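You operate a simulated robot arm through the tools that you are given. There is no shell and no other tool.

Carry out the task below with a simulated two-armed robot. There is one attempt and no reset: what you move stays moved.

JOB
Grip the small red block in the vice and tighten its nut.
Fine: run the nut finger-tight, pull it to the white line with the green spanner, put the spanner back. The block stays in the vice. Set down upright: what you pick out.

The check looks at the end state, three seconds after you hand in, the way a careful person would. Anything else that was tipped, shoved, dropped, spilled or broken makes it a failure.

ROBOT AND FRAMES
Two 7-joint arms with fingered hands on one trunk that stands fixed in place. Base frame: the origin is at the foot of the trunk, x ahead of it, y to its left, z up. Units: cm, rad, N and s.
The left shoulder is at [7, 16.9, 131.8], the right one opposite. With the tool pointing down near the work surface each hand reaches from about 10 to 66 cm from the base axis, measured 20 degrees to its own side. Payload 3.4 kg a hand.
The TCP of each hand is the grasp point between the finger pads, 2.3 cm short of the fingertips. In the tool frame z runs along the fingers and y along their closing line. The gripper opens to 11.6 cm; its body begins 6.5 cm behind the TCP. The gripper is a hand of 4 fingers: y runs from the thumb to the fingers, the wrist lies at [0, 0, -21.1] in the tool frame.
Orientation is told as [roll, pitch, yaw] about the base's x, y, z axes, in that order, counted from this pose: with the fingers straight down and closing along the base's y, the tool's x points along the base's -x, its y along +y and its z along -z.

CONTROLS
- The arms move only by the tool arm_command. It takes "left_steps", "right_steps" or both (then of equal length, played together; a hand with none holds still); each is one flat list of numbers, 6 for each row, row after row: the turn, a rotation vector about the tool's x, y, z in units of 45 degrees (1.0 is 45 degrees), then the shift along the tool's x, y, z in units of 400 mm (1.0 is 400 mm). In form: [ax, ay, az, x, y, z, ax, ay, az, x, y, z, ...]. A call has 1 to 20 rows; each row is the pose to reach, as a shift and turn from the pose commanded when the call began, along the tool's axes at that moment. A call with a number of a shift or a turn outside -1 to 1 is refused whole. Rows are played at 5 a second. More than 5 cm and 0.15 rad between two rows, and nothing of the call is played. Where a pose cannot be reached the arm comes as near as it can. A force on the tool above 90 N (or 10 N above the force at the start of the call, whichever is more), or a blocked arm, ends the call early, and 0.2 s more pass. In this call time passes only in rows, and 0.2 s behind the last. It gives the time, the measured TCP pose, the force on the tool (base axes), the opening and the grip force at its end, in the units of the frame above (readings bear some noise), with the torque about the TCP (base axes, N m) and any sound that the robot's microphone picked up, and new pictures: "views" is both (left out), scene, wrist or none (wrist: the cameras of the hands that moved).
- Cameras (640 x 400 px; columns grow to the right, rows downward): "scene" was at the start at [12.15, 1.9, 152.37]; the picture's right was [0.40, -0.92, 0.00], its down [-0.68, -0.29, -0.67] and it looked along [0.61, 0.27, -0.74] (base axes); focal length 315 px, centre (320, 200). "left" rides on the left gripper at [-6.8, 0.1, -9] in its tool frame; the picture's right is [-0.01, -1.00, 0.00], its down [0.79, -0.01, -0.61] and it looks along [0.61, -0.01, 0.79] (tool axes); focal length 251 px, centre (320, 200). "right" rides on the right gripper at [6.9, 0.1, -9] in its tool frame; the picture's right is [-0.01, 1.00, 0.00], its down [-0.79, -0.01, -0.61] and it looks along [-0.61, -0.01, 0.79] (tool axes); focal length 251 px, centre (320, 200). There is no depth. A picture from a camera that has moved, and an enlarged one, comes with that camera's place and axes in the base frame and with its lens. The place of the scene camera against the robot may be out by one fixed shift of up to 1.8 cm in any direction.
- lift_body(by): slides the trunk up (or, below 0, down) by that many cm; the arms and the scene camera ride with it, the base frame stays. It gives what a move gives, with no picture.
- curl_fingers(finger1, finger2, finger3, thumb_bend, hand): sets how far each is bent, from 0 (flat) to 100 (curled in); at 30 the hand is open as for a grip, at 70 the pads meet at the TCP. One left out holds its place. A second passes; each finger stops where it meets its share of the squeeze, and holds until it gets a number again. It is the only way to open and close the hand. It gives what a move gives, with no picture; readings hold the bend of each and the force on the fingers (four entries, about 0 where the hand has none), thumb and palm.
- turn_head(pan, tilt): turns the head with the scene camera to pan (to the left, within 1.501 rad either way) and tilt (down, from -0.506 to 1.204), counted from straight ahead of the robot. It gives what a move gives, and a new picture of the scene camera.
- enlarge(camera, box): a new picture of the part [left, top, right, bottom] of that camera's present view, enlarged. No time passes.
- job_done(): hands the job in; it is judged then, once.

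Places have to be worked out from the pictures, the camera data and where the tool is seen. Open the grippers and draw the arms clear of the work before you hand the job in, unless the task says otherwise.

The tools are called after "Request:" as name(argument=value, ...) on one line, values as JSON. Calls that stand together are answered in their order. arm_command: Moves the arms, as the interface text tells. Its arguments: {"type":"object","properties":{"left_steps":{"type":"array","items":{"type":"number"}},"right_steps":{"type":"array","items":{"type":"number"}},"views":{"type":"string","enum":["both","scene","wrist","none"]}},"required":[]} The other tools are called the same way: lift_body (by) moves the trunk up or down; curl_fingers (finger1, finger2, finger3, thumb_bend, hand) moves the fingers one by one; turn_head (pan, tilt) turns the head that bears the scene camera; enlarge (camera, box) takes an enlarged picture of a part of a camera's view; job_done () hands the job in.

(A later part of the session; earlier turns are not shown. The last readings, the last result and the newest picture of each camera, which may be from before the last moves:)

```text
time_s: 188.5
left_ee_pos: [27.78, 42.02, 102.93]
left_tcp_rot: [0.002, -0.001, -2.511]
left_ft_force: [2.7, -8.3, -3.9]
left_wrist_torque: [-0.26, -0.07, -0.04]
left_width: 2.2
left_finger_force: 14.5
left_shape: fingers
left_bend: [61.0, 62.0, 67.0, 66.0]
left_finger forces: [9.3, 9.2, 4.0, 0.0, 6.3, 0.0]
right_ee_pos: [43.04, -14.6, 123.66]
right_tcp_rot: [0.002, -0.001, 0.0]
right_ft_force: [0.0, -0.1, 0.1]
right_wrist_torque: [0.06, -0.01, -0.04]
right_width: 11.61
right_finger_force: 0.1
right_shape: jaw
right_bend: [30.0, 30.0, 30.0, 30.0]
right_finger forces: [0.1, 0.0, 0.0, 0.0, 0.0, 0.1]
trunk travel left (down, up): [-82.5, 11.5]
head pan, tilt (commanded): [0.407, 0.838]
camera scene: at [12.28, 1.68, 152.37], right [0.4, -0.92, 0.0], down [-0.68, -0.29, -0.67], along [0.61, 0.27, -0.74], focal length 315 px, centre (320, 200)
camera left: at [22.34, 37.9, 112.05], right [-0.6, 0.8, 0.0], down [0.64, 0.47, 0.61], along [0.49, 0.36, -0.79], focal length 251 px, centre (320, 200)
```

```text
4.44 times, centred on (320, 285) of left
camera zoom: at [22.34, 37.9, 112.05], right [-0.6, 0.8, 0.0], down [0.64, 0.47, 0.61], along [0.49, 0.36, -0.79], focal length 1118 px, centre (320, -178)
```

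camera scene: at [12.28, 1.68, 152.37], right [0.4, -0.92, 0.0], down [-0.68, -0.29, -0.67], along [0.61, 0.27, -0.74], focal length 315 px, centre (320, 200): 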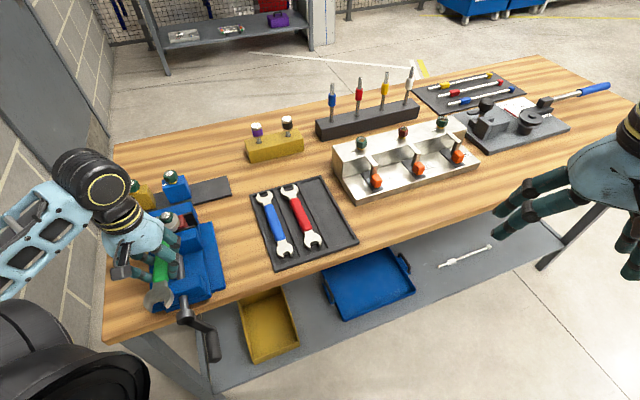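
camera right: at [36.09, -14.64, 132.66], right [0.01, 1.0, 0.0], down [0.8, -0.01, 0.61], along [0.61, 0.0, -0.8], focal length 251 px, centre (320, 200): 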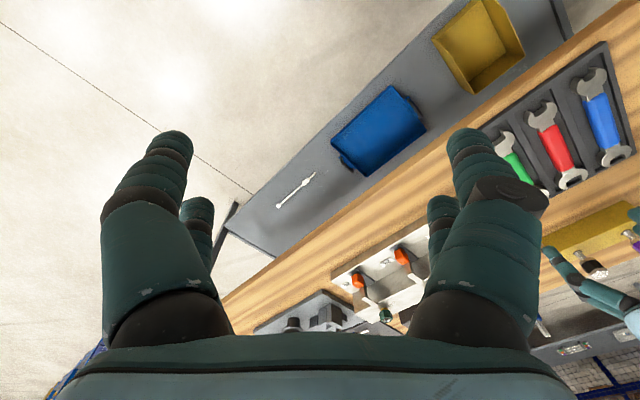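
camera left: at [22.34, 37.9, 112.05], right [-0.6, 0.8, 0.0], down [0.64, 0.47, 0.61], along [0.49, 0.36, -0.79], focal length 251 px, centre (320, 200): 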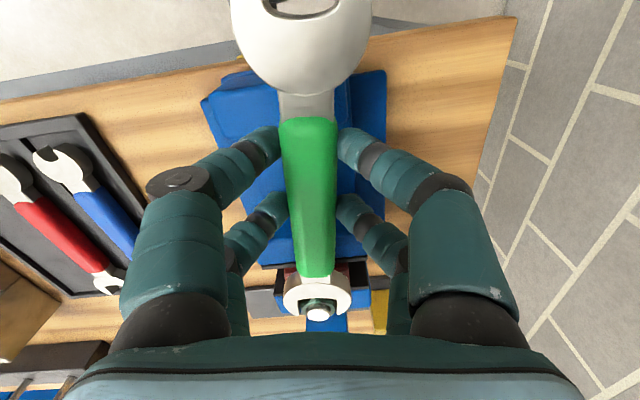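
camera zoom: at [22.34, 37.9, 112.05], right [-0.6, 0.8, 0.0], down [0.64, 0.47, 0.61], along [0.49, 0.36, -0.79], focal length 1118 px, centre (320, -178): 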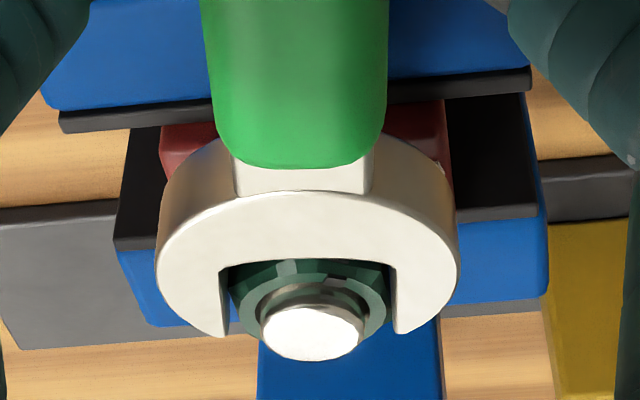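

Torque is still only ≈1.1 N·m and all looks steady. Another 20°.

Request:
arm_command(left_steps=[0, 0, 0.055, 0.0003, -0.014, 0, 0, 0, 0.111, 0.0012, -0.0281, 0, 0, 0, 0.167, 0.0028, -0.0421, 0, 0, 0, 0.222, 0.0049, -0.056, 0, 0, 0, 0.278, 0.0077, -0.0698, 0, 0, 0, 0.333, 0.011, -0.0835, 0, 0, 0, 0.389, 0.0149, -0.097, 0, 0, 0, 0.444, 0.0195, -0.1103, 0], views="both")

Request:
enlarge(camera="left", box=[260, 240, 380, 330])

Request:
enlarge(camera="scene", box=[150, 195, 206, 235])

```text
time_s: 190.3
left_ee_pos: [25.85, 46.05, 102.84]
left_tcp_rot: [0.0, 0.002, -2.859]
left_ft_force: [0.9, -7.7, -3.4]
left_wrist_torque: [-0.26, -0.04, -0.08]
left_width: 2.2
left_finger_force: 14.0
left_shape: fingers
left_bend: [61.0, 62.0, 67.0, 66.0]
left_finger forces: [9.2, 9.2, 4.0, 0.0, 6.4, 0.0]
right_ee_pos: [42.94, -14.49, 123.66]
right_tcp_rot: [0.002, 0.0, 0.001]
right_ft_force: [0.7, 0.8, 0.9]
right_wrist_torque: [0.03, -0.01, -0.02]
right_width: 11.61
right_finger_force: 0.0
right_shape: jaw
right_bend: [30.0, 30.0, 30.0, 30.0]
right_finger forces: [0.0, 0.1, 0.0, 0.0, 0.0, 0.1]
trunk travel left (down, up): [-82.5, 11.5]
head pan, tilt (commanded): [0.407, 0.838]
camera scene: at [12.2, 1.66, 152.37], right [0.4, -0.92, 0.0], down [-0.68, -0.29, -0.67], along [0.61, 0.27, -0.74], focal length 315 px, centre (320, 200)
camera left: at [19.3, 43.98, 112.01], right [-0.29, 0.96, 0.0], down [0.76, 0.23, 0.61], along [0.58, 0.17, -0.79], focal length 251 px, centre (320, 200)
```

scene: 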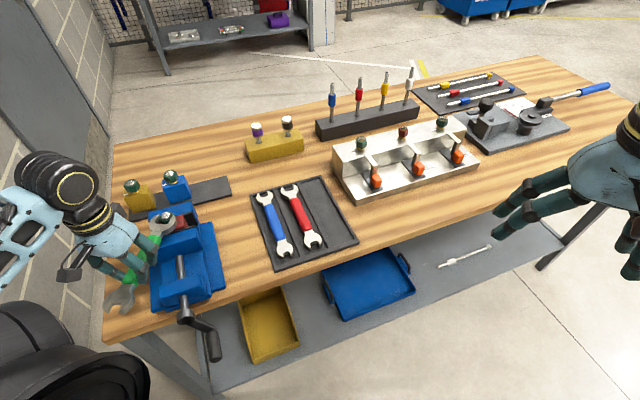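
left: 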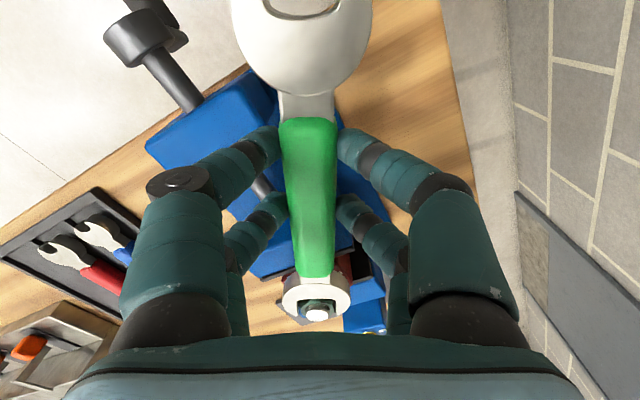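

```text
4.44 times, centred on (320, 285) of left
camera zoom: at [19.3, 43.98, 112.01], right [-0.29, 0.96, 0.0], down [0.76, 0.23, 0.61], along [0.58, 0.17, -0.79], focal length 1118 px, centre (320, -178)
```

zoom: 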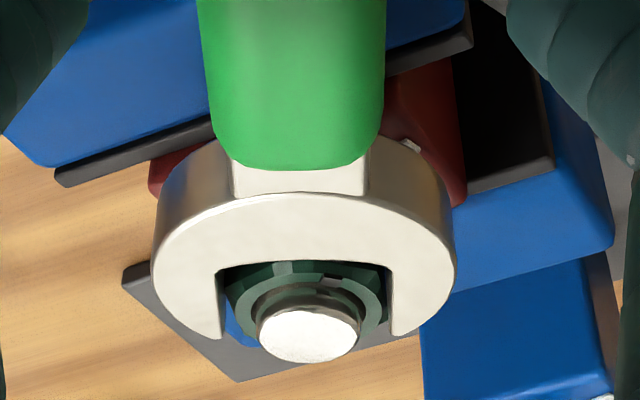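

```text
10.00 times, centred on (178, 215) of scene
camera zoom: at [12.2, 1.66, 152.37], right [0.4, -0.92, 0.0], down [-0.68, -0.29, -0.67], along [0.61, 0.27, -0.74], focal length 3154 px, centre (1740, 50)
```

zoom: 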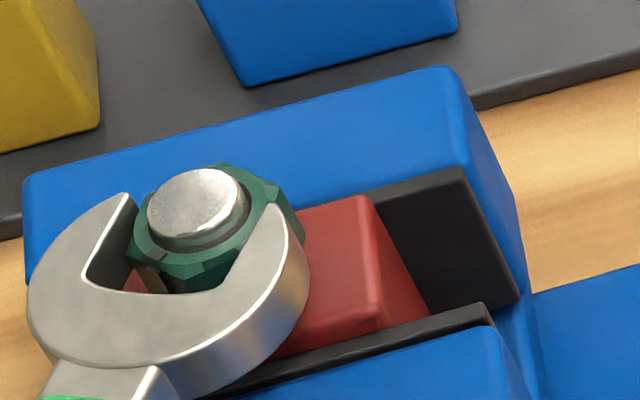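

From the scene the mark is at about 167°, so roughly 15° remain to the white line (151.5°). I turn 12° more, then look.

Request:
arm_command(left_steps=[0, 0, 0.044, 0.0002, -0.0112, 0, 0, 0, 0.089, 0.0008, -0.0225, 0, 0, 0, 0.133, 0.0018, -0.0337, 0, 0, 0, 0.178, 0.0031, -0.0449, 0, 0, 0, 0.222, 0.0049, -0.056, 0, 0, 0, 0.267, 0.007, -0.0671, 0], views="wrist")

Request:
enlarge(camera="scene", box=[150, 195, 206, 235])

Request:
enlarge(camera="left", box=[270, 260, 370, 330])

```text
time_s: 191.7
left_ee_pos: [25.24, 48.68, 103.0]
left_tcp_rot: [0.001, -0.001, -3.068]
left_ft_force: [1.5, -8.5, -4.0]
left_wrist_torque: [-0.24, -0.02, -0.05]
left_width: 2.22
left_finger_force: 14.3
left_shape: fingers
left_bend: [61.0, 61.0, 67.0, 66.0]
left_finger forces: [9.2, 9.3, 3.9, 0.1, 6.5, 0.0]
right_ee_pos: [43.07, -14.58, 123.57]
right_tcp_rot: [0.0, 0.0, 0.0]
right_ft_force: [0.4, 0.9, 0.4]
right_wrist_torque: [-0.02, -0.02, 0.0]
right_width: 11.6
right_finger_force: 0.0
right_shape: jaw
right_bend: [30.0, 30.0, 30.0, 30.0]
right_finger forces: [0.1, 0.0, 0.1, 0.0, 0.0, 0.1]
trunk travel left (down, up): [-82.5, 11.5]
head pan, tilt (commanded): [0.407, 0.838]
camera left: at [18.55, 48.06, 112.04], right [-0.08, 1.0, 0.0], down [0.79, 0.06, 0.61], along [0.6, 0.05, -0.79], focal length 251 px, centre (320, 200)
```

left: 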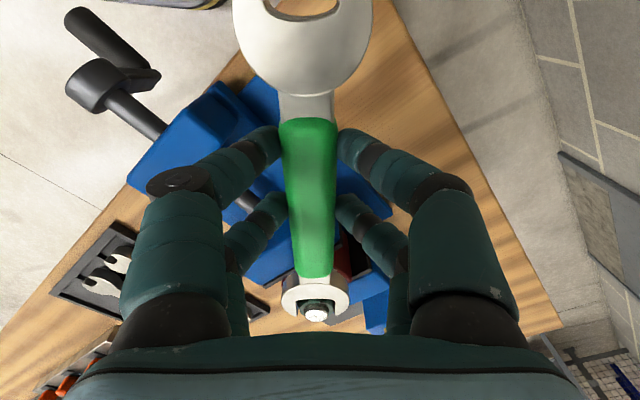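

```text
10.00 times, centred on (178, 215) of scene
camera zoom: at [12.25, 1.67, 152.37], right [0.4, -0.92, 0.0], down [-0.68, -0.29, -0.67], along [0.61, 0.27, -0.74], focal length 3154 px, centre (1740, 50)
```

zoom: 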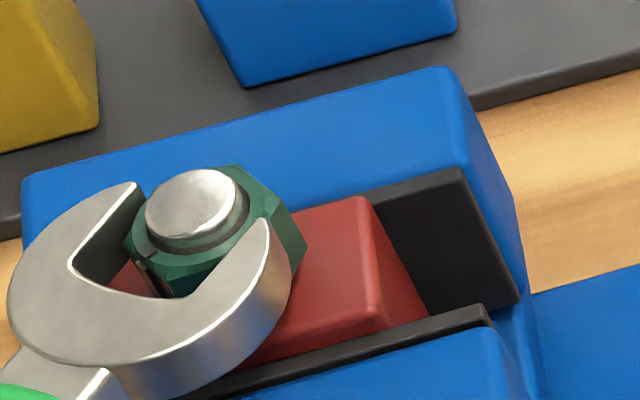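

```text
5.71 times, centred on (320, 295) of left
camera zoom: at [18.55, 48.06, 112.04], right [-0.08, 1.0, 0.0], down [0.79, 0.06, 0.61], along [0.6, 0.05, -0.79], focal length 1437 px, centre (320, -343)
```

zoom: 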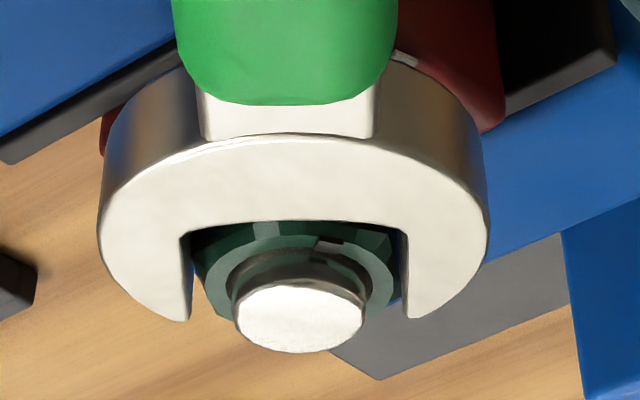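

By both cameras the mark is now at ≈152–154°, practically on the line. I ease the spanner back a few degrees and slide it off 5 cm to compare mark and line directly.

Request:
arm_command(left_steps=[0, 0, -0.045, 0.0002, 0.0113, 0, 0, 0, -0.089, 0.0008, 0.0225, 0, 0, 0, -0.089, -0.03, 0.0247, 0, 0, 0, -0.089, -0.062, 0.0269, 0, 0, 0, -0.089, -0.093, 0.029, 0, 0, 0, -0.089, -0.1239, 0.0312, 0], views="both")

Request:
enlarge(camera="scene", box=[150, 195, 206, 235])

Request:
enlarge(camera="left", box=[270, 260, 370, 330])

```text
time_s: 193.1
left_ee_pos: [20.28, 47.23, 102.99]
left_tcp_rot: [0.001, 0.002, -2.999]
left_ft_force: [-0.7, -0.2, -3.0]
left_wrist_torque: [0.03, 0.05, -0.02]
left_width: 2.2
left_finger_force: 14.8
left_shape: fingers
left_bend: [61.0, 62.0, 67.0, 66.0]
left_finger forces: [7.9, 7.1, 5.9, 0.0, 8.7, 0.1]
right_ee_pos: [42.95, -14.38, 123.72]
right_tcp_rot: [0.0, -0.001, -0.001]
right_ft_force: [0.0, 0.7, -0.5]
right_wrist_torque: [0.03, 0.02, 0.0]
right_width: 11.57
right_finger_force: 0.0
right_shape: jaw
right_bend: [30.0, 30.0, 30.0, 30.0]
right_finger forces: [0.0, 0.0, 0.1, 0.0, 0.1, 0.0]
trunk travel left (down, up): [-82.5, 11.5]
head pan, tilt (commanded): [0.407, 0.838]
camera scene: at [12.08, 1.87, 152.38], right [0.4, -0.92, 0.0], down [-0.68, -0.29, -0.67], along [0.61, 0.27, -0.74], focal length 315 px, centre (320, 200)
camera left: at [13.61, 46.1, 112.02], right [-0.15, 0.99, 0.0], down [0.78, 0.12, 0.61], along [0.6, 0.09, -0.79], focal length 251 px, centre (320, 200)
```

scene: 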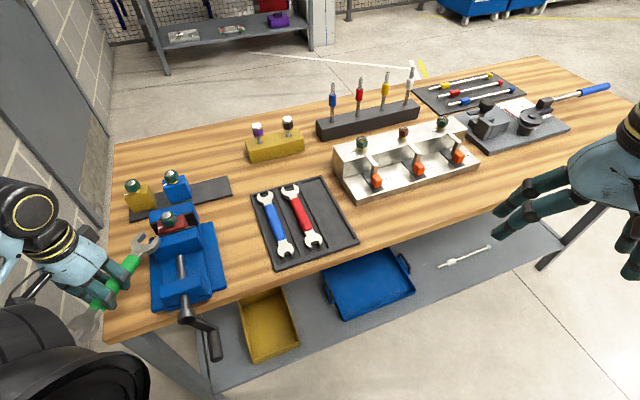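
left: 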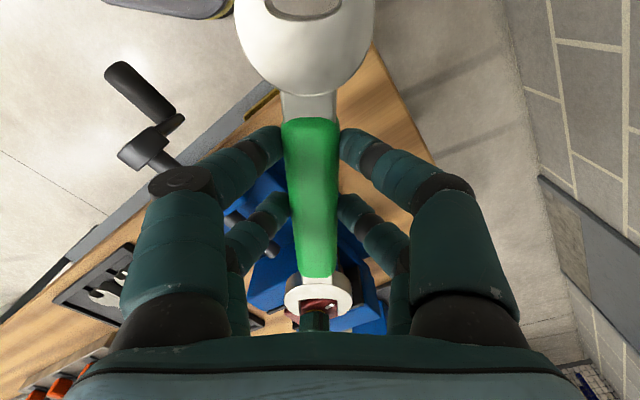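

```text
10.00 times, centred on (178, 215) of scene
camera zoom: at [12.08, 1.87, 152.38], right [0.4, -0.92, 0.0], down [-0.68, -0.29, -0.67], along [0.61, 0.27, -0.74], focal length 3154 px, centre (1740, 50)
```

zoom: 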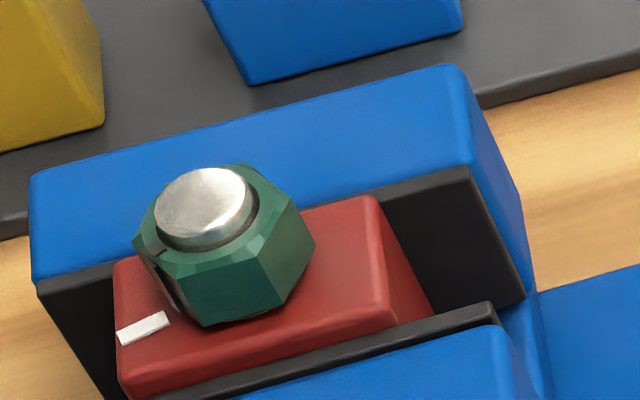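

```text
5.71 times, centred on (320, 295) of left
camera zoom: at [13.61, 46.1, 112.02], right [-0.15, 0.99, 0.0], down [0.78, 0.12, 0.61], along [0.6, 0.09, -0.79], focal length 1437 px, centre (320, -343)
```

zoom: 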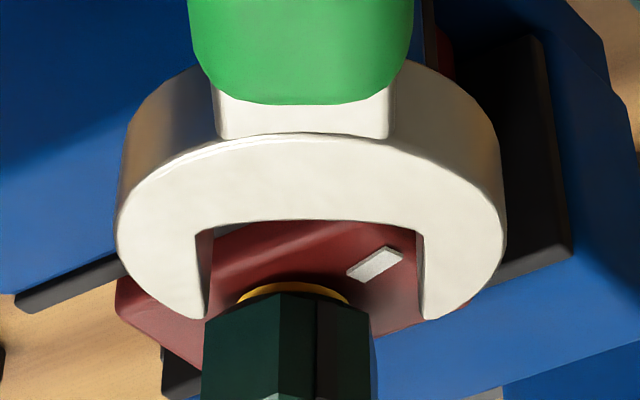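

Now the mark and the line are both visible and look nearly aligned. I zoom in tighter to measure.

Request:
enlarge(camera="scene", box=[156, 206, 188, 232])

Request:
enlarge(camera="left", box=[290, 285, 350, 330])

```text
15.38 times, centred on (172, 219) of scene
camera zoom: at [12.08, 1.87, 152.38], right [0.4, -0.92, 0.0], down [-0.68, -0.29, -0.67], along [0.61, 0.27, -0.74], focal length 4853 px, centre (2597, -92)
```

zoom: 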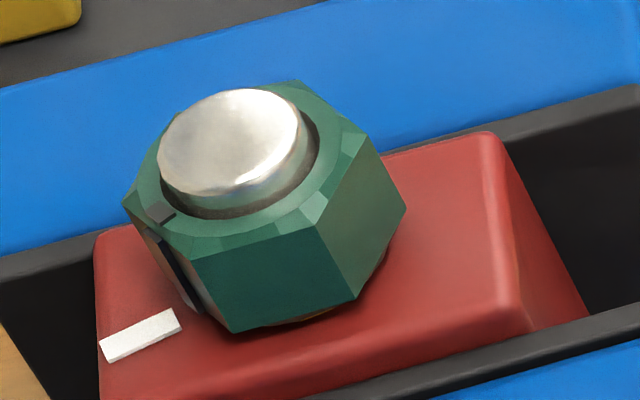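

```text
8.89 times, centred on (320, 308) of left
camera zoom: at [13.61, 46.1, 112.02], right [-0.15, 0.99, 0.0], down [0.78, 0.12, 0.61], along [0.6, 0.09, -0.79], focal length 2235 px, centre (320, -756)
```

zoom: 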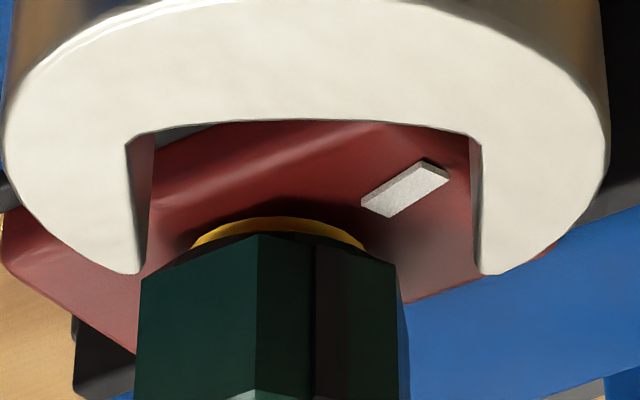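

Using the hex's vertical edges the mark is at ≈164°, still ~12.5° short of the line (151°). I slide the spanner back on and continue until its bearing reaches ≈171.7°.

Request:
arm_command(left_steps=[0, 0, 0, 0.03, 0, 0, 0, 0, 0, 0.06, 0, 0, 0, 0, 0, 0.09, 0, 0, 0, 0, 0, 0.12, 0, 0, 0, 0, 0, 0.125, 0, 0], views="wrist")

Request:
enlarge(camera="scene", box=[150, 195, 206, 235])

```text
time_s: 194.3
left_ee_pos: [25.4, 47.89, 102.86]
left_tcp_rot: [0.001, 0.001, -2.999]
left_ft_force: [-1.4, -1.1, -2.2]
left_wrist_torque: [-0.08, 0.07, -0.18]
left_width: 2.23
left_finger_force: 15.2
left_shape: fingers
left_bend: [61.0, 61.0, 67.0, 66.0]
left_finger forces: [7.5, 8.4, 5.1, 0.0, 9.5, 0.1]
right_ee_pos: [42.9, -14.42, 123.71]
right_tcp_rot: [-0.001, -0.001, 0.001]
right_ft_force: [-0.5, 0.4, 0.5]
right_wrist_torque: [0.03, 0.0, 0.03]
right_width: 11.6
right_finger_force: 0.0
right_shape: jaw
right_bend: [30.0, 30.0, 30.0, 30.0]
right_finger forces: [0.0, 0.0, 0.0, 0.0, 0.1, 0.0]
trunk travel left (down, up): [-82.5, 11.5]
head pan, tilt (commanded): [0.407, 0.838]
camera left: at [18.74, 46.91, 112.01], right [-0.15, 0.99, 0.0], down [0.79, 0.12, 0.61], along [0.6, 0.09, -0.79], focal length 251 px, centre (320, 200)
```

left: 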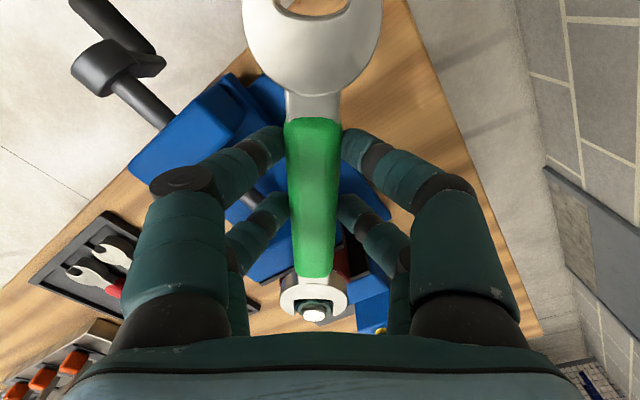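

```text
10.00 times, centred on (178, 215) of scene
camera zoom: at [12.23, 1.87, 152.37], right [0.4, -0.92, 0.0], down [-0.68, -0.29, -0.67], along [0.61, 0.27, -0.74], focal length 3154 px, centre (1740, 50)
```

zoom: 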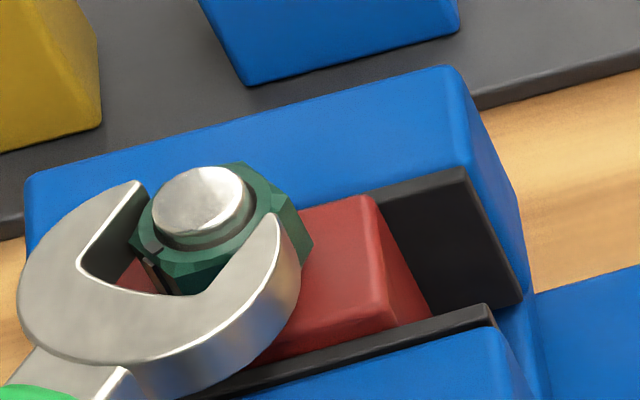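

Engaged again. I rotate 16.5° clockwise about the nut.

Request:
arm_command(left_steps=[0, 0, 0.044, 0.0002, -0.0112, 0, 0, 0, 0.089, 0.0008, -0.0225, 0, 0, 0, 0.133, 0.0018, -0.0337, 0, 0, 0, 0.178, 0.0031, -0.0449, 0, 0, 0, 0.222, 0.0049, -0.056, 0, 0, 0, 0.267, 0.007, -0.0671, 0, 0, 0, 0.311, 0.0096, -0.0781, 0, 0, 0, 0.356, 0.0125, -0.0889, 0, 0, 0, 0.367, 0.0133, -0.0916, 0], views="wrist")

Request:
enlarge(camera="scene", box=[150, 195, 206, 235])

Request:
enlarge(camera="left", box=[270, 260, 370, 330])

```text
time_s: 196.3
left_ee_pos: [25.33, 51.37, 102.92]
left_tcp_rot: [-0.001, -0.001, 2.994]
left_ft_force: [1.1, -7.7, -1.5]
left_wrist_torque: [-0.23, 0.02, -0.01]
left_width: 2.22
left_finger_force: 14.1
left_shape: fingers
left_bend: [61.0, 61.0, 68.0, 67.0]
left_finger forces: [9.3, 9.0, 4.4, 0.0, 6.5, 0.0]
right_ee_pos: [42.98, -14.48, 123.65]
right_tcp_rot: [0.001, 0.0, 0.0]
right_ft_force: [0.1, 0.8, -1.3]
right_wrist_torque: [0.01, 0.05, 0.03]
right_width: 11.6
right_finger_force: 0.0
right_shape: jaw
right_bend: [30.0, 30.0, 30.0, 30.0]
right_finger forces: [0.0, 0.1, 0.0, 0.1, 0.1, 0.0]
trunk travel left (down, up): [-82.5, 11.5]
head pan, tilt (commanded): [0.407, 0.838]
camera left: at [18.66, 52.33, 112.0], right [0.14, 0.99, 0.0], down [0.79, -0.11, 0.61], along [0.6, -0.08, -0.79], focal length 251 px, centre (320, 200)
```

left: 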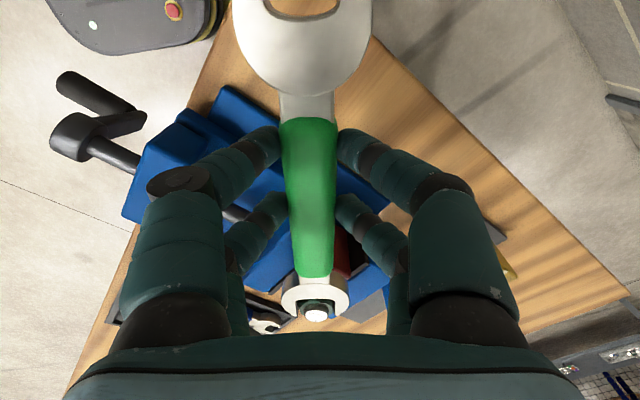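

```text
10.00 times, centred on (178, 215) of scene
camera zoom: at [12.19, 1.68, 152.38], right [0.4, -0.92, 0.0], down [-0.68, -0.29, -0.67], along [0.61, 0.27, -0.74], focal length 3154 px, centre (1740, 50)
```

zoom: 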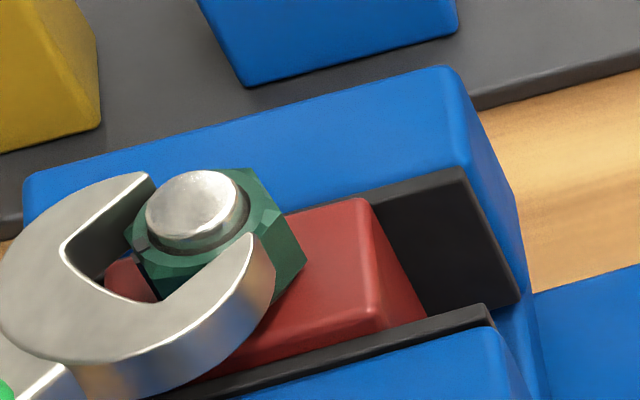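

```text
5.71 times, centred on (320, 295) of left
camera zoom: at [18.66, 52.33, 112.0], right [0.14, 0.99, 0.0], down [0.79, -0.11, 0.61], along [0.6, -0.08, -0.79], focal length 1437 px, centre (320, -343)
```

zoom: 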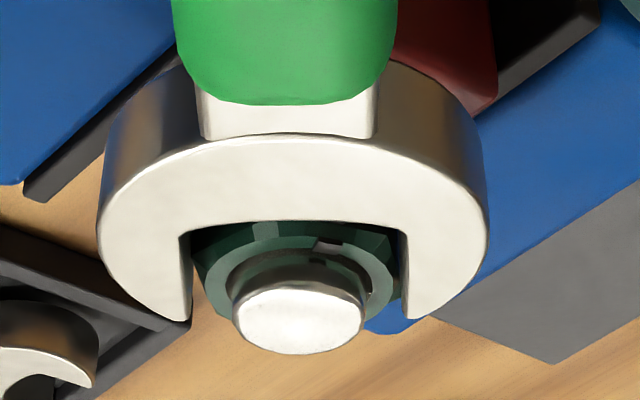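

Spanner bearing 171.5°. I ease back and slide off again to measure the mark against the line.

Request:
arm_command(left_steps=[0, 0, -0.045, 0.0002, 0.0113, 0, 0, 0, -0.089, 0.0008, 0.0225, 0, 0, 0, -0.089, -0.03, 0.0247, 0, 0, 0, -0.089, -0.062, 0.0269, 0, 0, 0, -0.089, -0.093, 0.029, 0, 0, 0, -0.089, -0.1239, 0.0312, 0], views="wrist")

Request:
enlarge(camera="scene", box=[156, 206, 188, 232])

Request:
enlarge(camera="left", box=[290, 285, 350, 330])

```text
time_s: 197.7
left_ee_pos: [20.21, 51.16, 102.83]
left_tcp_rot: [0.002, 0.001, 3.063]
left_ft_force: [-0.9, -0.6, -3.0]
left_wrist_torque: [0.04, 0.05, 0.01]
left_width: 2.2
left_finger_force: 14.7
left_shape: fingers
left_bend: [61.0, 61.0, 67.0, 66.0]
left_finger forces: [7.7, 7.1, 6.0, 0.0, 8.9, 0.1]
right_ee_pos: [42.96, -14.43, 123.83]
right_tcp_rot: [0.0, 0.001, 0.001]
right_ft_force: [-0.8, -0.3, 0.3]
right_wrist_torque: [0.0, 0.0, 0.02]
right_width: 11.58
right_finger_force: 0.1
right_shape: jaw
right_bend: [30.0, 30.0, 30.0, 30.0]
right_finger forces: [0.0, 0.1, 0.0, 0.1, 0.0, 0.0]
trunk travel left (down, up): [-82.5, 11.5]
head pan, tilt (commanded): [0.407, 0.838]
camera left: at [13.51, 51.53, 111.98], right [0.07, 1.0, 0.0], down [0.79, -0.05, 0.61], along [0.61, -0.04, -0.79], focal length 251 px, centre (320, 200)
```

left: 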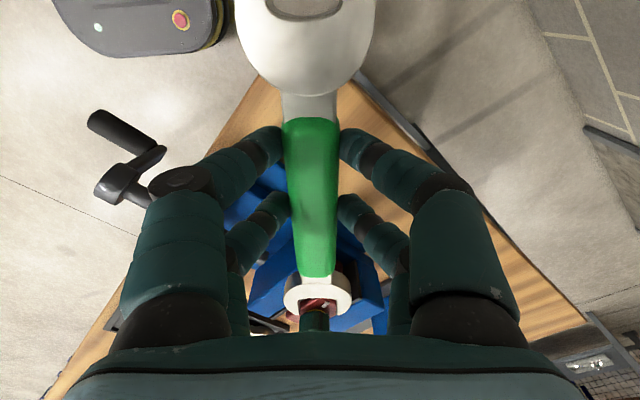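

```text
15.38 times, centred on (172, 219) of scene
camera zoom: at [12.09, 1.9, 152.38], right [0.4, -0.92, 0.0], down [-0.68, -0.29, -0.67], along [0.61, 0.27, -0.74], focal length 4853 px, centre (2597, -92)
```

zoom: 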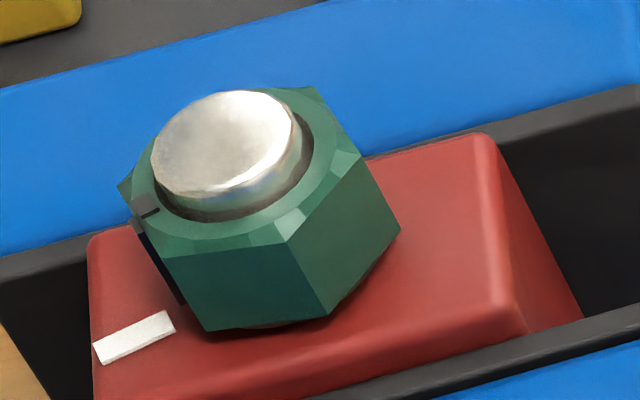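

```text
8.89 times, centred on (320, 308) of left
camera zoom: at [13.51, 51.53, 111.98], right [0.07, 1.0, 0.0], down [0.79, -0.05, 0.61], along [0.61, -0.04, -0.79], focal length 2235 px, centre (320, -756)
```

zoom: 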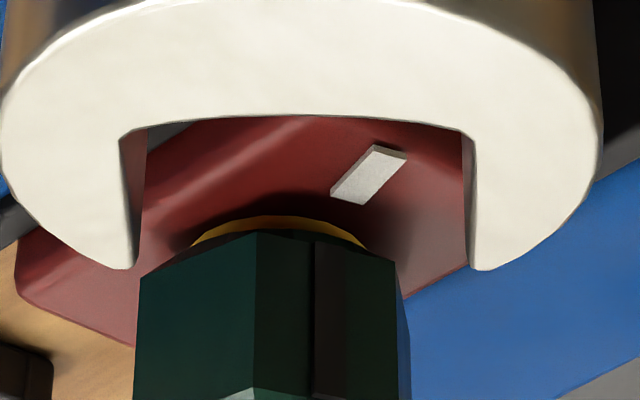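

Different estimates vary (0–10° short), so I want a near-vertical look. I raise the spanner and hover offset so the wrist camera looks almost straight down on the nut beside the tool.

Request:
arm_command(left_steps=[0, 0, 0, 0, 0, -0.08, 0, 0, 0, 0, 0, -0.16, 0, 0, 0, 0, 0, -0.2425, 0, 0, 0, 0.1, 0.03, -0.2425, 0, 0, 0, 0.2, 0.062, -0.2425, 0, 0, 0, 0.3, 0.093, -0.2425, 0, 0, 0, 0.4, 0.124, -0.2425, 0, 0, 0, 0.5, 0.155, -0.2425, 0, 0, 0, 0.588, 0.182, -0.2425], views="both")

Request:
enlarge(camera="left", box=[380, 0, 480, 80])

```text
time_s: 199.7
left_ee_pos: [43.42, 41.72, 112.62]
left_tcp_rot: [0.0, 0.001, 3.068]
left_ft_force: [0.2, -0.1, -2.9]
left_wrist_torque: [0.01, 0.07, 0.01]
left_width: 2.18
left_finger_force: 14.4
left_shape: fingers
left_bend: [61.0, 61.0, 68.0, 66.0]
left_finger forces: [7.7, 7.0, 6.0, 0.0, 8.5, 0.0]
right_ee_pos: [43.04, -14.58, 123.68]
right_tcp_rot: [0.002, 0.003, 0.0]
right_ft_force: [0.2, -0.2, -0.2]
right_wrist_torque: [0.01, 0.0, 0.03]
right_width: 11.61
right_finger_force: 0.0
right_shape: jaw
right_bend: [30.0, 30.0, 30.0, 30.0]
right_finger forces: [0.0, 0.0, 0.0, 0.0, 0.1, 0.0]
trunk travel left (down, up): [-82.5, 11.5]
head pan, tilt (commanded): [0.407, 0.838]
camera scene: at [12.36, 1.63, 152.35], right [0.4, -0.92, 0.0], down [-0.68, -0.29, -0.67], along [0.61, 0.27, -0.74], focal length 315 px, centre (320, 200)
camera left: at [36.69, 42.18, 121.7], right [0.06, 1.0, 0.0], down [0.79, -0.05, 0.61], along [0.61, -0.04, -0.8], focal length 251 px, centre (320, 200)
```

scene: 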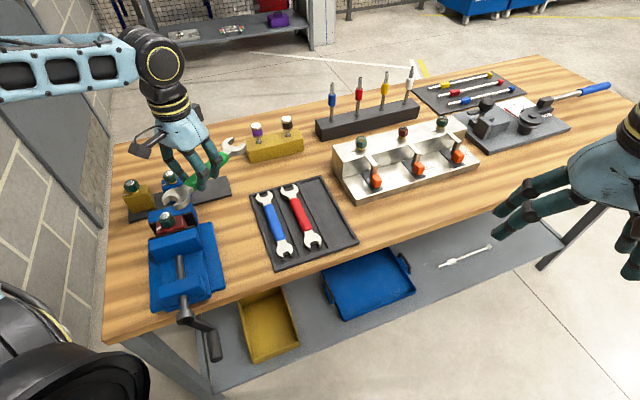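
left: 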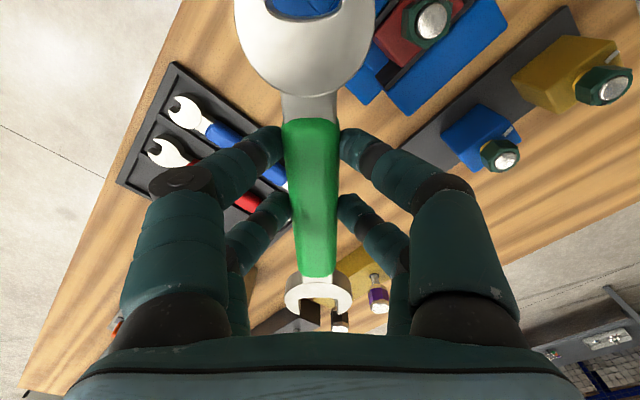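

```text
5.00 times, centred on (430, 40) of left
camera zoom: at [36.69, 42.18, 121.7], right [0.06, 1.0, 0.0], down [0.79, -0.05, 0.61], along [0.61, -0.04, -0.8], focal length 1257 px, centre (-230, 1000)
```

zoom: 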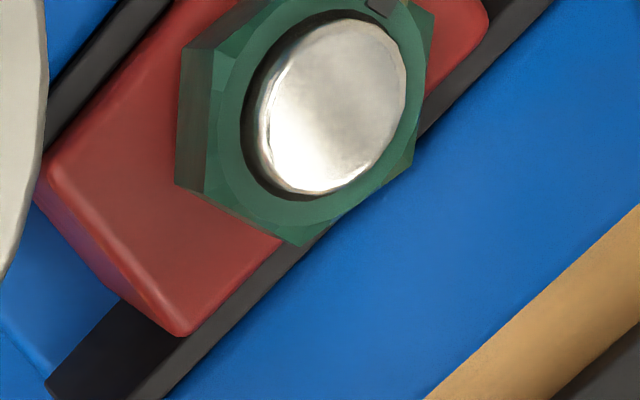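

The nut is at the top edge of the view; I shift the hand 4.5 cm so the white line also comes into frame.

Request:
arm_command(left_steps=[0, 0, 0, -0.06, -0.01, 0, 0, 0, 0, -0.11, -0.02, 0], views="wrist")

Request:
enlarge(camera="left", box=[370, 20, 470, 110])

```text
time_s: 200.3
left_ee_pos: [38.92, 43.19, 112.49]
left_tcp_rot: [0.002, 0.002, 3.065]
left_ft_force: [-0.7, -0.3, -2.5]
left_wrist_torque: [0.0, 0.03, 0.0]
left_width: 2.16
left_finger_force: 14.5
left_shape: fingers
left_bend: [61.0, 61.0, 68.0, 66.0]
left_finger forces: [7.3, 7.0, 5.9, 0.0, 8.4, 0.0]
right_ee_pos: [42.9, -14.28, 123.71]
right_tcp_rot: [-0.002, -0.001, 0.0]
right_ft_force: [-0.6, -0.6, -0.1]
right_wrist_torque: [0.02, 0.04, -0.01]
right_width: 11.6
right_finger_force: 0.1
right_shape: jaw
right_bend: [30.0, 30.0, 30.0, 30.0]
right_finger forces: [0.0, 0.1, 0.1, 0.0, 0.0, 0.0]
trunk travel left (down, up): [-82.5, 11.5]
head pan, tilt (commanded): [0.407, 0.838]
camera left: at [32.16, 43.72, 121.67], right [0.07, 1.0, 0.0], down [0.79, -0.05, 0.61], along [0.61, -0.04, -0.79], focal length 251 px, centre (320, 200)
```

left: 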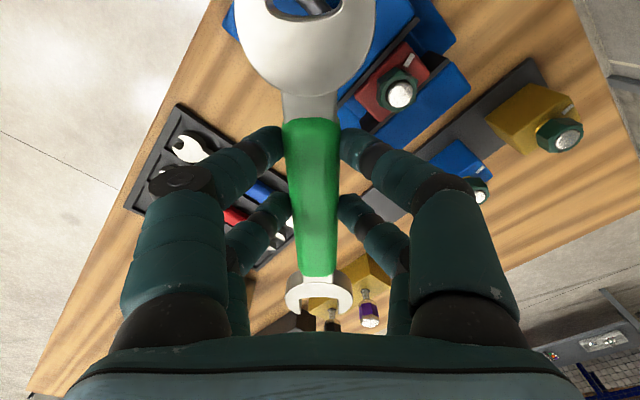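

```text
4.44 times, centred on (420, 65) of left
camera zoom: at [32.16, 43.72, 121.67], right [0.07, 1.0, 0.0], down [0.79, -0.05, 0.61], along [0.61, -0.04, -0.79], focal length 1118 px, centre (-124, 800)
```

zoom: 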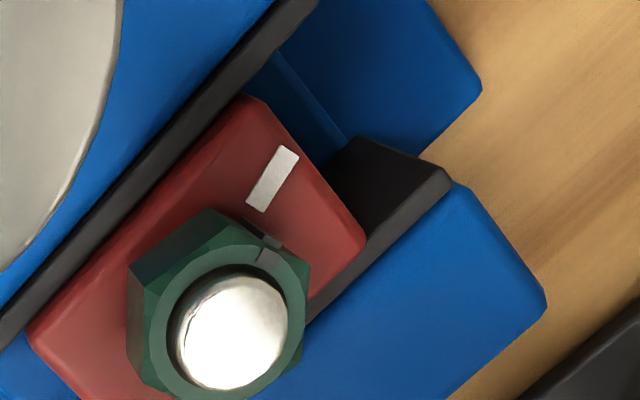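

This near-vertical view is decisive: measured about the block centre, the mark is still ≈13–14° short of the white line. I return the spanner to the pre-engage pose and lower it again.

Request:
arm_command(left_steps=[0, 0, 0, -0.095, -0.032, 0, 0, 0, 0, -0.19, -0.064, 0, 0, 0, 0, -0.285, -0.097, 0, 0, 0, 0, -0.38, -0.129, 0, 0, 0, 0, -0.478, -0.162, 0, 0, 0, 0, -0.478, -0.162, 0.1, 0, 0, 0, -0.478, -0.162, 0.18, 0, 0, 0, -0.478, -0.162, 0.2425], views="wrist")

Request:
enlarge(camera="left", box=[270, 260, 370, 330])

```text
time_s: 202.1
left_ee_pos: [20.08, 50.92, 102.74]
left_tcp_rot: [0.0, 0.002, 3.067]
left_ft_force: [-0.3, -0.4, -3.2]
left_wrist_torque: [0.04, 0.05, 0.0]
left_width: 2.18
left_finger_force: 14.3
left_shape: fingers
left_bend: [61.0, 61.0, 68.0, 66.0]
left_finger forces: [7.6, 6.9, 6.1, 0.0, 8.5, 0.1]
right_ee_pos: [42.75, -14.37, 123.86]
right_tcp_rot: [0.0, -0.003, -0.001]
right_ft_force: [-0.3, -0.5, -0.1]
right_wrist_torque: [0.02, 0.01, -0.01]
right_width: 11.57
right_finger_force: 0.1
right_shape: jaw
right_bend: [30.0, 30.0, 30.0, 30.0]
right_finger forces: [0.0, 0.0, 0.1, 0.0, 0.0, 0.0]
trunk travel left (down, up): [-82.5, 11.5]
head pan, tilt (commanded): [0.407, 0.838]
camera left: at [13.24, 51.44, 111.91], right [0.07, 1.0, 0.0], down [0.79, -0.05, 0.61], along [0.61, -0.04, -0.79], focal length 251 px, centre (320, 200)
```

left: 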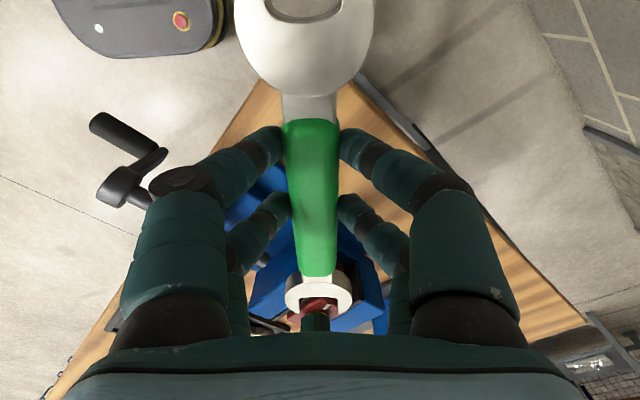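

```text
5.71 times, centred on (320, 295) of left
camera zoom: at [13.24, 51.44, 111.91], right [0.07, 1.0, 0.0], down [0.79, -0.05, 0.61], along [0.61, -0.04, -0.79], focal length 1437 px, centre (320, -343)
```

zoom: 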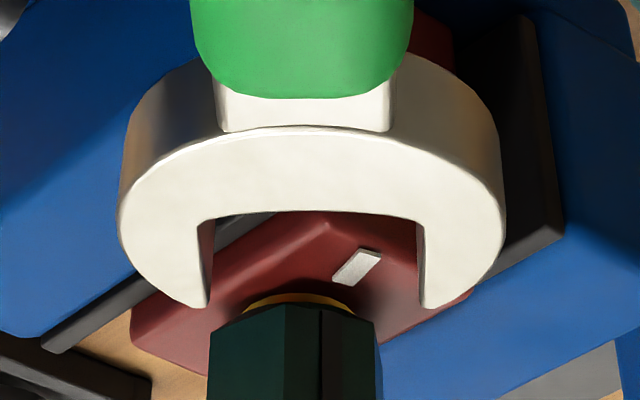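

The nut is slightly left of the opening in this pose. To insert cleanly I orbit the spanner ~8° counter-clockwise (closer to the flats' alignment) and re-centre, then look.

Request:
arm_command(left_steps=[0, 0, -0.06, 0.0018, 0.024, 0, 0, 0, -0.12, 0.0036, 0.048, 0, 0, 0, -0.184, 0.0054, 0.0716, 0], views="wrist")

Request:
enlarge(camera="left", box=[270, 260, 370, 330])

```text
time_s: 202.9
left_ee_pos: [20.29, 48.08, 102.82]
left_tcp_rot: [0.003, 0.0, -3.071]
left_ft_force: [0.1, -0.8, -2.5]
left_wrist_torque: [0.02, 0.06, 0.04]
left_width: 2.18
left_finger_force: 14.5
left_shape: fingers
left_bend: [61.0, 61.0, 68.0, 66.0]
left_finger forces: [7.7, 7.0, 6.2, 0.1, 8.5, 0.0]
right_ee_pos: [42.86, -14.26, 123.73]
right_tcp_rot: [0.001, 0.0, 0.001]
right_ft_force: [0.2, -0.1, -0.2]
right_wrist_torque: [-0.05, -0.01, 0.02]
right_width: 11.62
right_finger_force: 0.0
right_shape: jaw
right_bend: [30.0, 30.0, 30.0, 30.0]
right_finger forces: [0.1, 0.0, 0.0, 0.1, 0.0, 0.1]
trunk travel left (down, up): [-82.5, 11.5]
head pan, tilt (commanded): [0.407, 0.838]
camera left: at [13.46, 47.59, 111.95], right [-0.08, 1.0, 0.0], down [0.79, 0.06, 0.61], along [0.61, 0.05, -0.79], focal length 251 px, centre (320, 200)
```

left: 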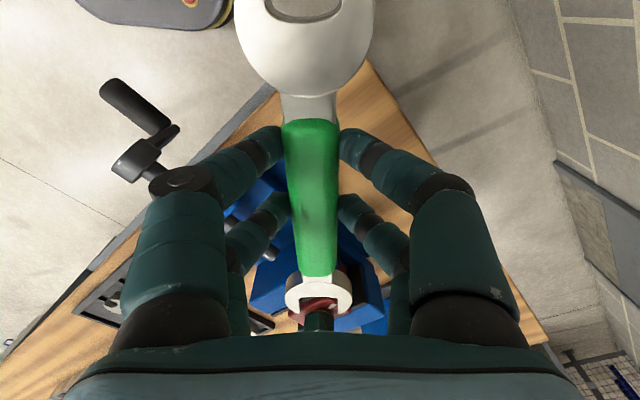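

```text
5.71 times, centred on (320, 295) of left
camera zoom: at [13.46, 47.59, 111.95], right [-0.08, 1.0, 0.0], down [0.79, 0.06, 0.61], along [0.61, 0.05, -0.79], focal length 1437 px, centre (320, -343)
```

zoom: 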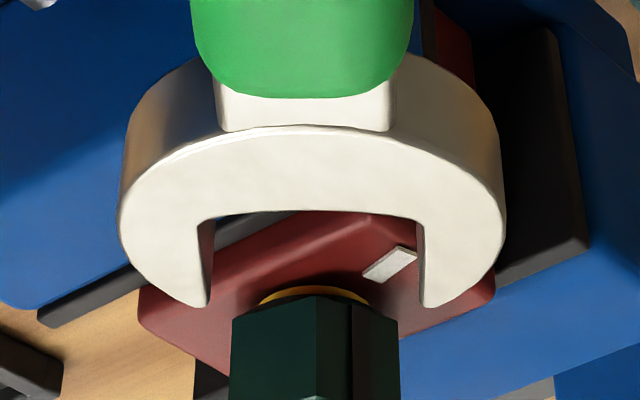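

Now the vertex is centred (aligned at bearing ≈184°). Triangulating both top views gives the line at 151° and the mark at ≈156°, so about 5° remain. I slide on and turn to bearing ≈166.5°.

Request:
arm_command(left_steps=[0, 0, 0, 0.03, 0, 0, 0, 0, 0, 0.06, 0, 0, 0, 0, 0, 0.09, 0, 0, 0, 0, 0, 0.125, 0, 0, 0, 0, 0.044, 0.1252, -0.0109, 0, 0, 0, 0.089, 0.1258, -0.0218, 0, 0, 0, 0.133, 0.1267, -0.0327, 0, 0, 0, 0.178, 0.128, -0.0435, 0, 0, 0, 0.222, 0.1297, -0.0543, 0, 0, 0, 0.267, 0.1318, -0.065, 0, 0, 0, 0.311, 0.1343, -0.0756, 0, 0, 0, 0.356, 0.1371, -0.0861, 0, 0, 0, 0.389, 0.1395, -0.094, 0], views="wrist")

Request:
enlarge(camera="scene", box=[150, 195, 206, 235])

```text
time_s: 205.7
left_ee_pos: [25.56, 52.22, 102.83]
left_tcp_rot: [0.001, 0.002, 2.905]
left_ft_force: [-0.3, -6.4, -3.7]
left_wrist_torque: [-0.19, 0.04, 0.06]
left_width: 2.22
left_finger_force: 14.7
left_shape: fingers
left_bend: [61.0, 61.0, 68.0, 67.0]
left_finger forces: [9.1, 8.5, 4.7, 0.0, 6.5, 0.1]
right_ee_pos: [42.91, -14.52, 123.7]
right_tcp_rot: [0.0, -0.001, -0.002]
right_ft_force: [-0.1, 0.1, 0.2]
right_wrist_torque: [-0.03, 0.0, -0.02]
right_width: 11.59
right_finger_force: 0.0
right_shape: jaw
right_bend: [30.0, 30.0, 30.0, 30.0]
right_finger forces: [0.0, 0.1, 0.1, 0.0, 0.1, 0.0]
trunk travel left (down, up): [-82.5, 11.5]
head pan, tilt (commanded): [0.407, 0.838]
camera left: at [18.89, 53.8, 112.01], right [0.23, 0.97, 0.0], down [0.77, -0.18, 0.61], along [0.59, -0.14, -0.79], focal length 251 px, centre (320, 200)
```

left: 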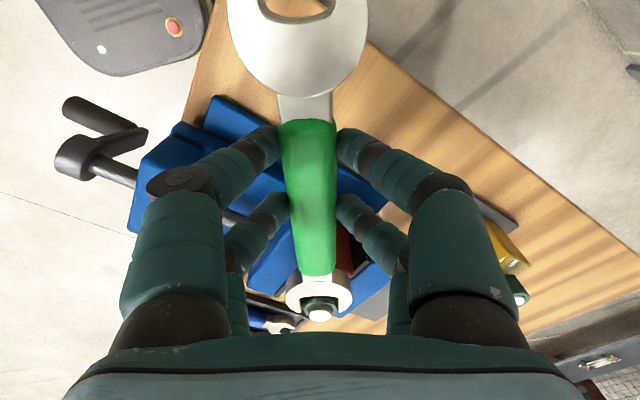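

```text
10.00 times, centred on (178, 215) of scene
camera zoom: at [12.18, 1.73, 152.37], right [0.4, -0.92, 0.0], down [-0.68, -0.29, -0.67], along [0.61, 0.27, -0.74], focal length 3154 px, centre (1740, 50)
```

zoom: 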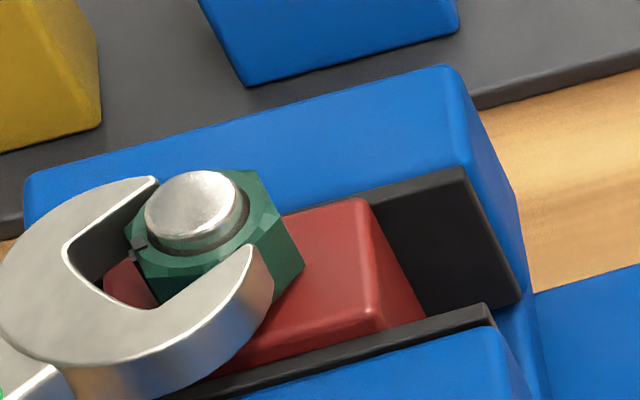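

I slide off, raise, and return to the near-vertical viewpoint to measure again.

Request:
arm_command(left_steps=[0, 0, -0.045, 0.0002, 0.0109, 0, 0, 0, -0.089, 0.0008, 0.0218, 0, 0, 0, -0.089, -0.03, 0.024, 0, 0, 0, -0.089, -0.062, 0.0262, 0, 0, 0, -0.089, -0.093, 0.0284, 0, 0, 0, -0.089, -0.1239, 0.0305, 0, 0, 0, -0.089, -0.1239, 0.0305, -0.08, 0, 0, -0.089, -0.1239, 0.0305, -0.16, 0, 0, -0.089, -0.1239, 0.0305, -0.2425, 0, 0, -0.089, -0.0293, 0.0565, -0.2425, 0, 0, -0.089, 0.0653, 0.0825, -0.2425, 0, 0, -0.089, 0.1599, 0.1085, -0.2425, 0, 0, -0.089, 0.2545, 0.1345, -0.2425, 0, 0, -0.089, 0.349, 0.1605, -0.2425], views="wrist")

Request:
enlarge(camera="left", box=[380, 20, 480, 110])

```text
time_s: 208.7
left_ee_pos: [38.09, 42.92, 112.39]
left_tcp_rot: [-0.001, 0.001, 2.977]
left_ft_force: [0.7, -1.1, -2.0]
left_wrist_torque: [0.03, 0.1, 0.01]
left_width: 2.18
left_finger_force: 14.4
left_shape: fingers
left_bend: [61.0, 61.0, 68.0, 67.0]
left_finger forces: [7.8, 6.9, 5.8, 0.1, 8.6, 0.0]
right_ee_pos: [43.18, -14.41, 123.58]
right_tcp_rot: [0.0, 0.002, 0.0]
right_ft_force: [0.0, 0.0, 0.6]
right_wrist_torque: [-0.03, 0.04, -0.03]
right_width: 11.6
right_finger_force: 0.1
right_shape: jaw
right_bend: [30.0, 30.0, 30.0, 30.0]
right_finger forces: [0.0, 0.0, 0.1, 0.0, 0.0, 0.0]
trunk travel left (down, up): [-82.5, 11.5]
head pan, tilt (commanded): [0.407, 0.838]
camera left: at [31.32, 44.0, 121.5], right [0.15, 0.99, 0.0], down [0.79, -0.12, 0.61], along [0.6, -0.09, -0.8], focal length 251 px, centre (320, 200)
```

left: 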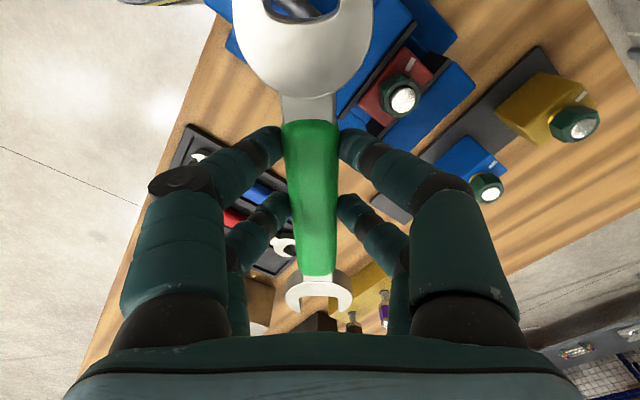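

```text
4.44 times, centred on (430, 65) of left
camera zoom: at [31.32, 44.0, 121.5], right [0.15, 0.99, 0.0], down [0.79, -0.12, 0.61], along [0.6, -0.09, -0.8], focal length 1118 px, centre (-169, 800)
```

zoom: 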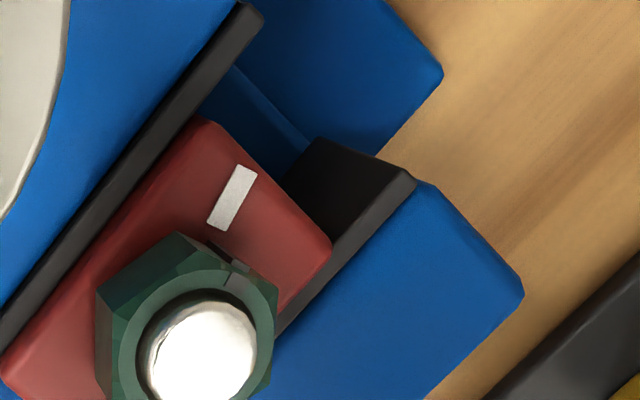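

I zoom in further on nut and line from this viewpoint.

Request:
enlarge(camera="left", box=[380, 50, 440, 118])

```text
5.88 times, centred on (410, 84) of left
camera zoom: at [31.32, 44.0, 121.5], right [0.15, 0.99, 0.0], down [0.79, -0.12, 0.61], along [0.6, -0.09, -0.8], focal length 1479 px, centre (-209, 882)
```

zoom: 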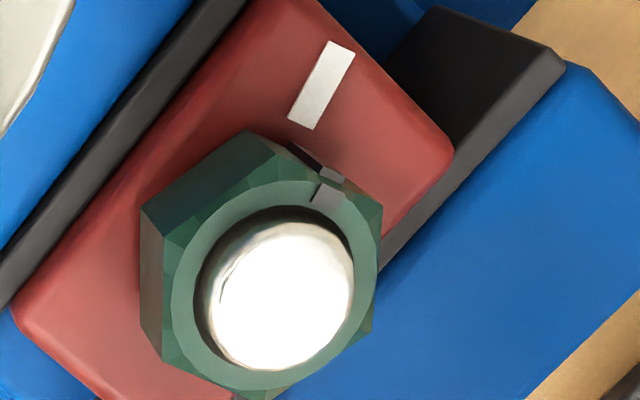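

Mark and line now appear parallel within a couple of degrees. I take one more magnified look at the nut's top edges to pin the orientation down.

Request:
enlarge(camera="left", box=[396, 66, 430, 104])

Request:
enlarge(camera="scene", box=[156, 206, 188, 232])

```text
10.53 times, centred on (413, 85) of left
camera zoom: at [31.32, 44.0, 121.5], right [0.15, 0.99, 0.0], down [0.79, -0.12, 0.61], along [0.6, -0.09, -0.8], focal length 2647 px, centre (-659, 1410)
```

zoom: 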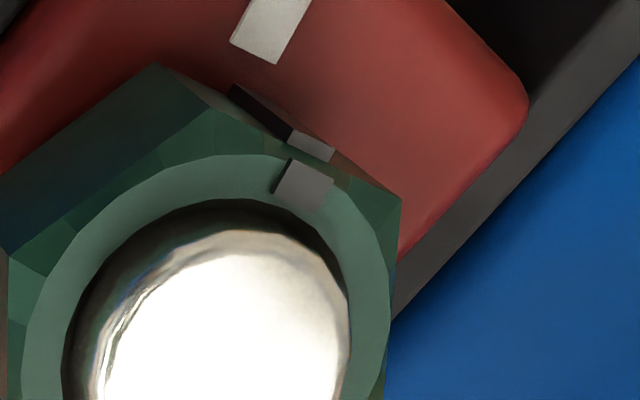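

```text
15.38 times, centred on (172, 219) of scene
camera zoom: at [12.42, 1.82, 152.35], right [0.4, -0.92, 0.0], down [-0.68, -0.29, -0.67], along [0.61, 0.27, -0.74], focal length 4853 px, centre (2597, -92)
```

zoom: 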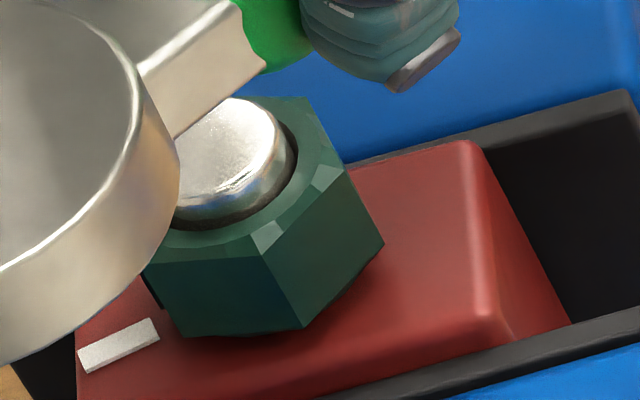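

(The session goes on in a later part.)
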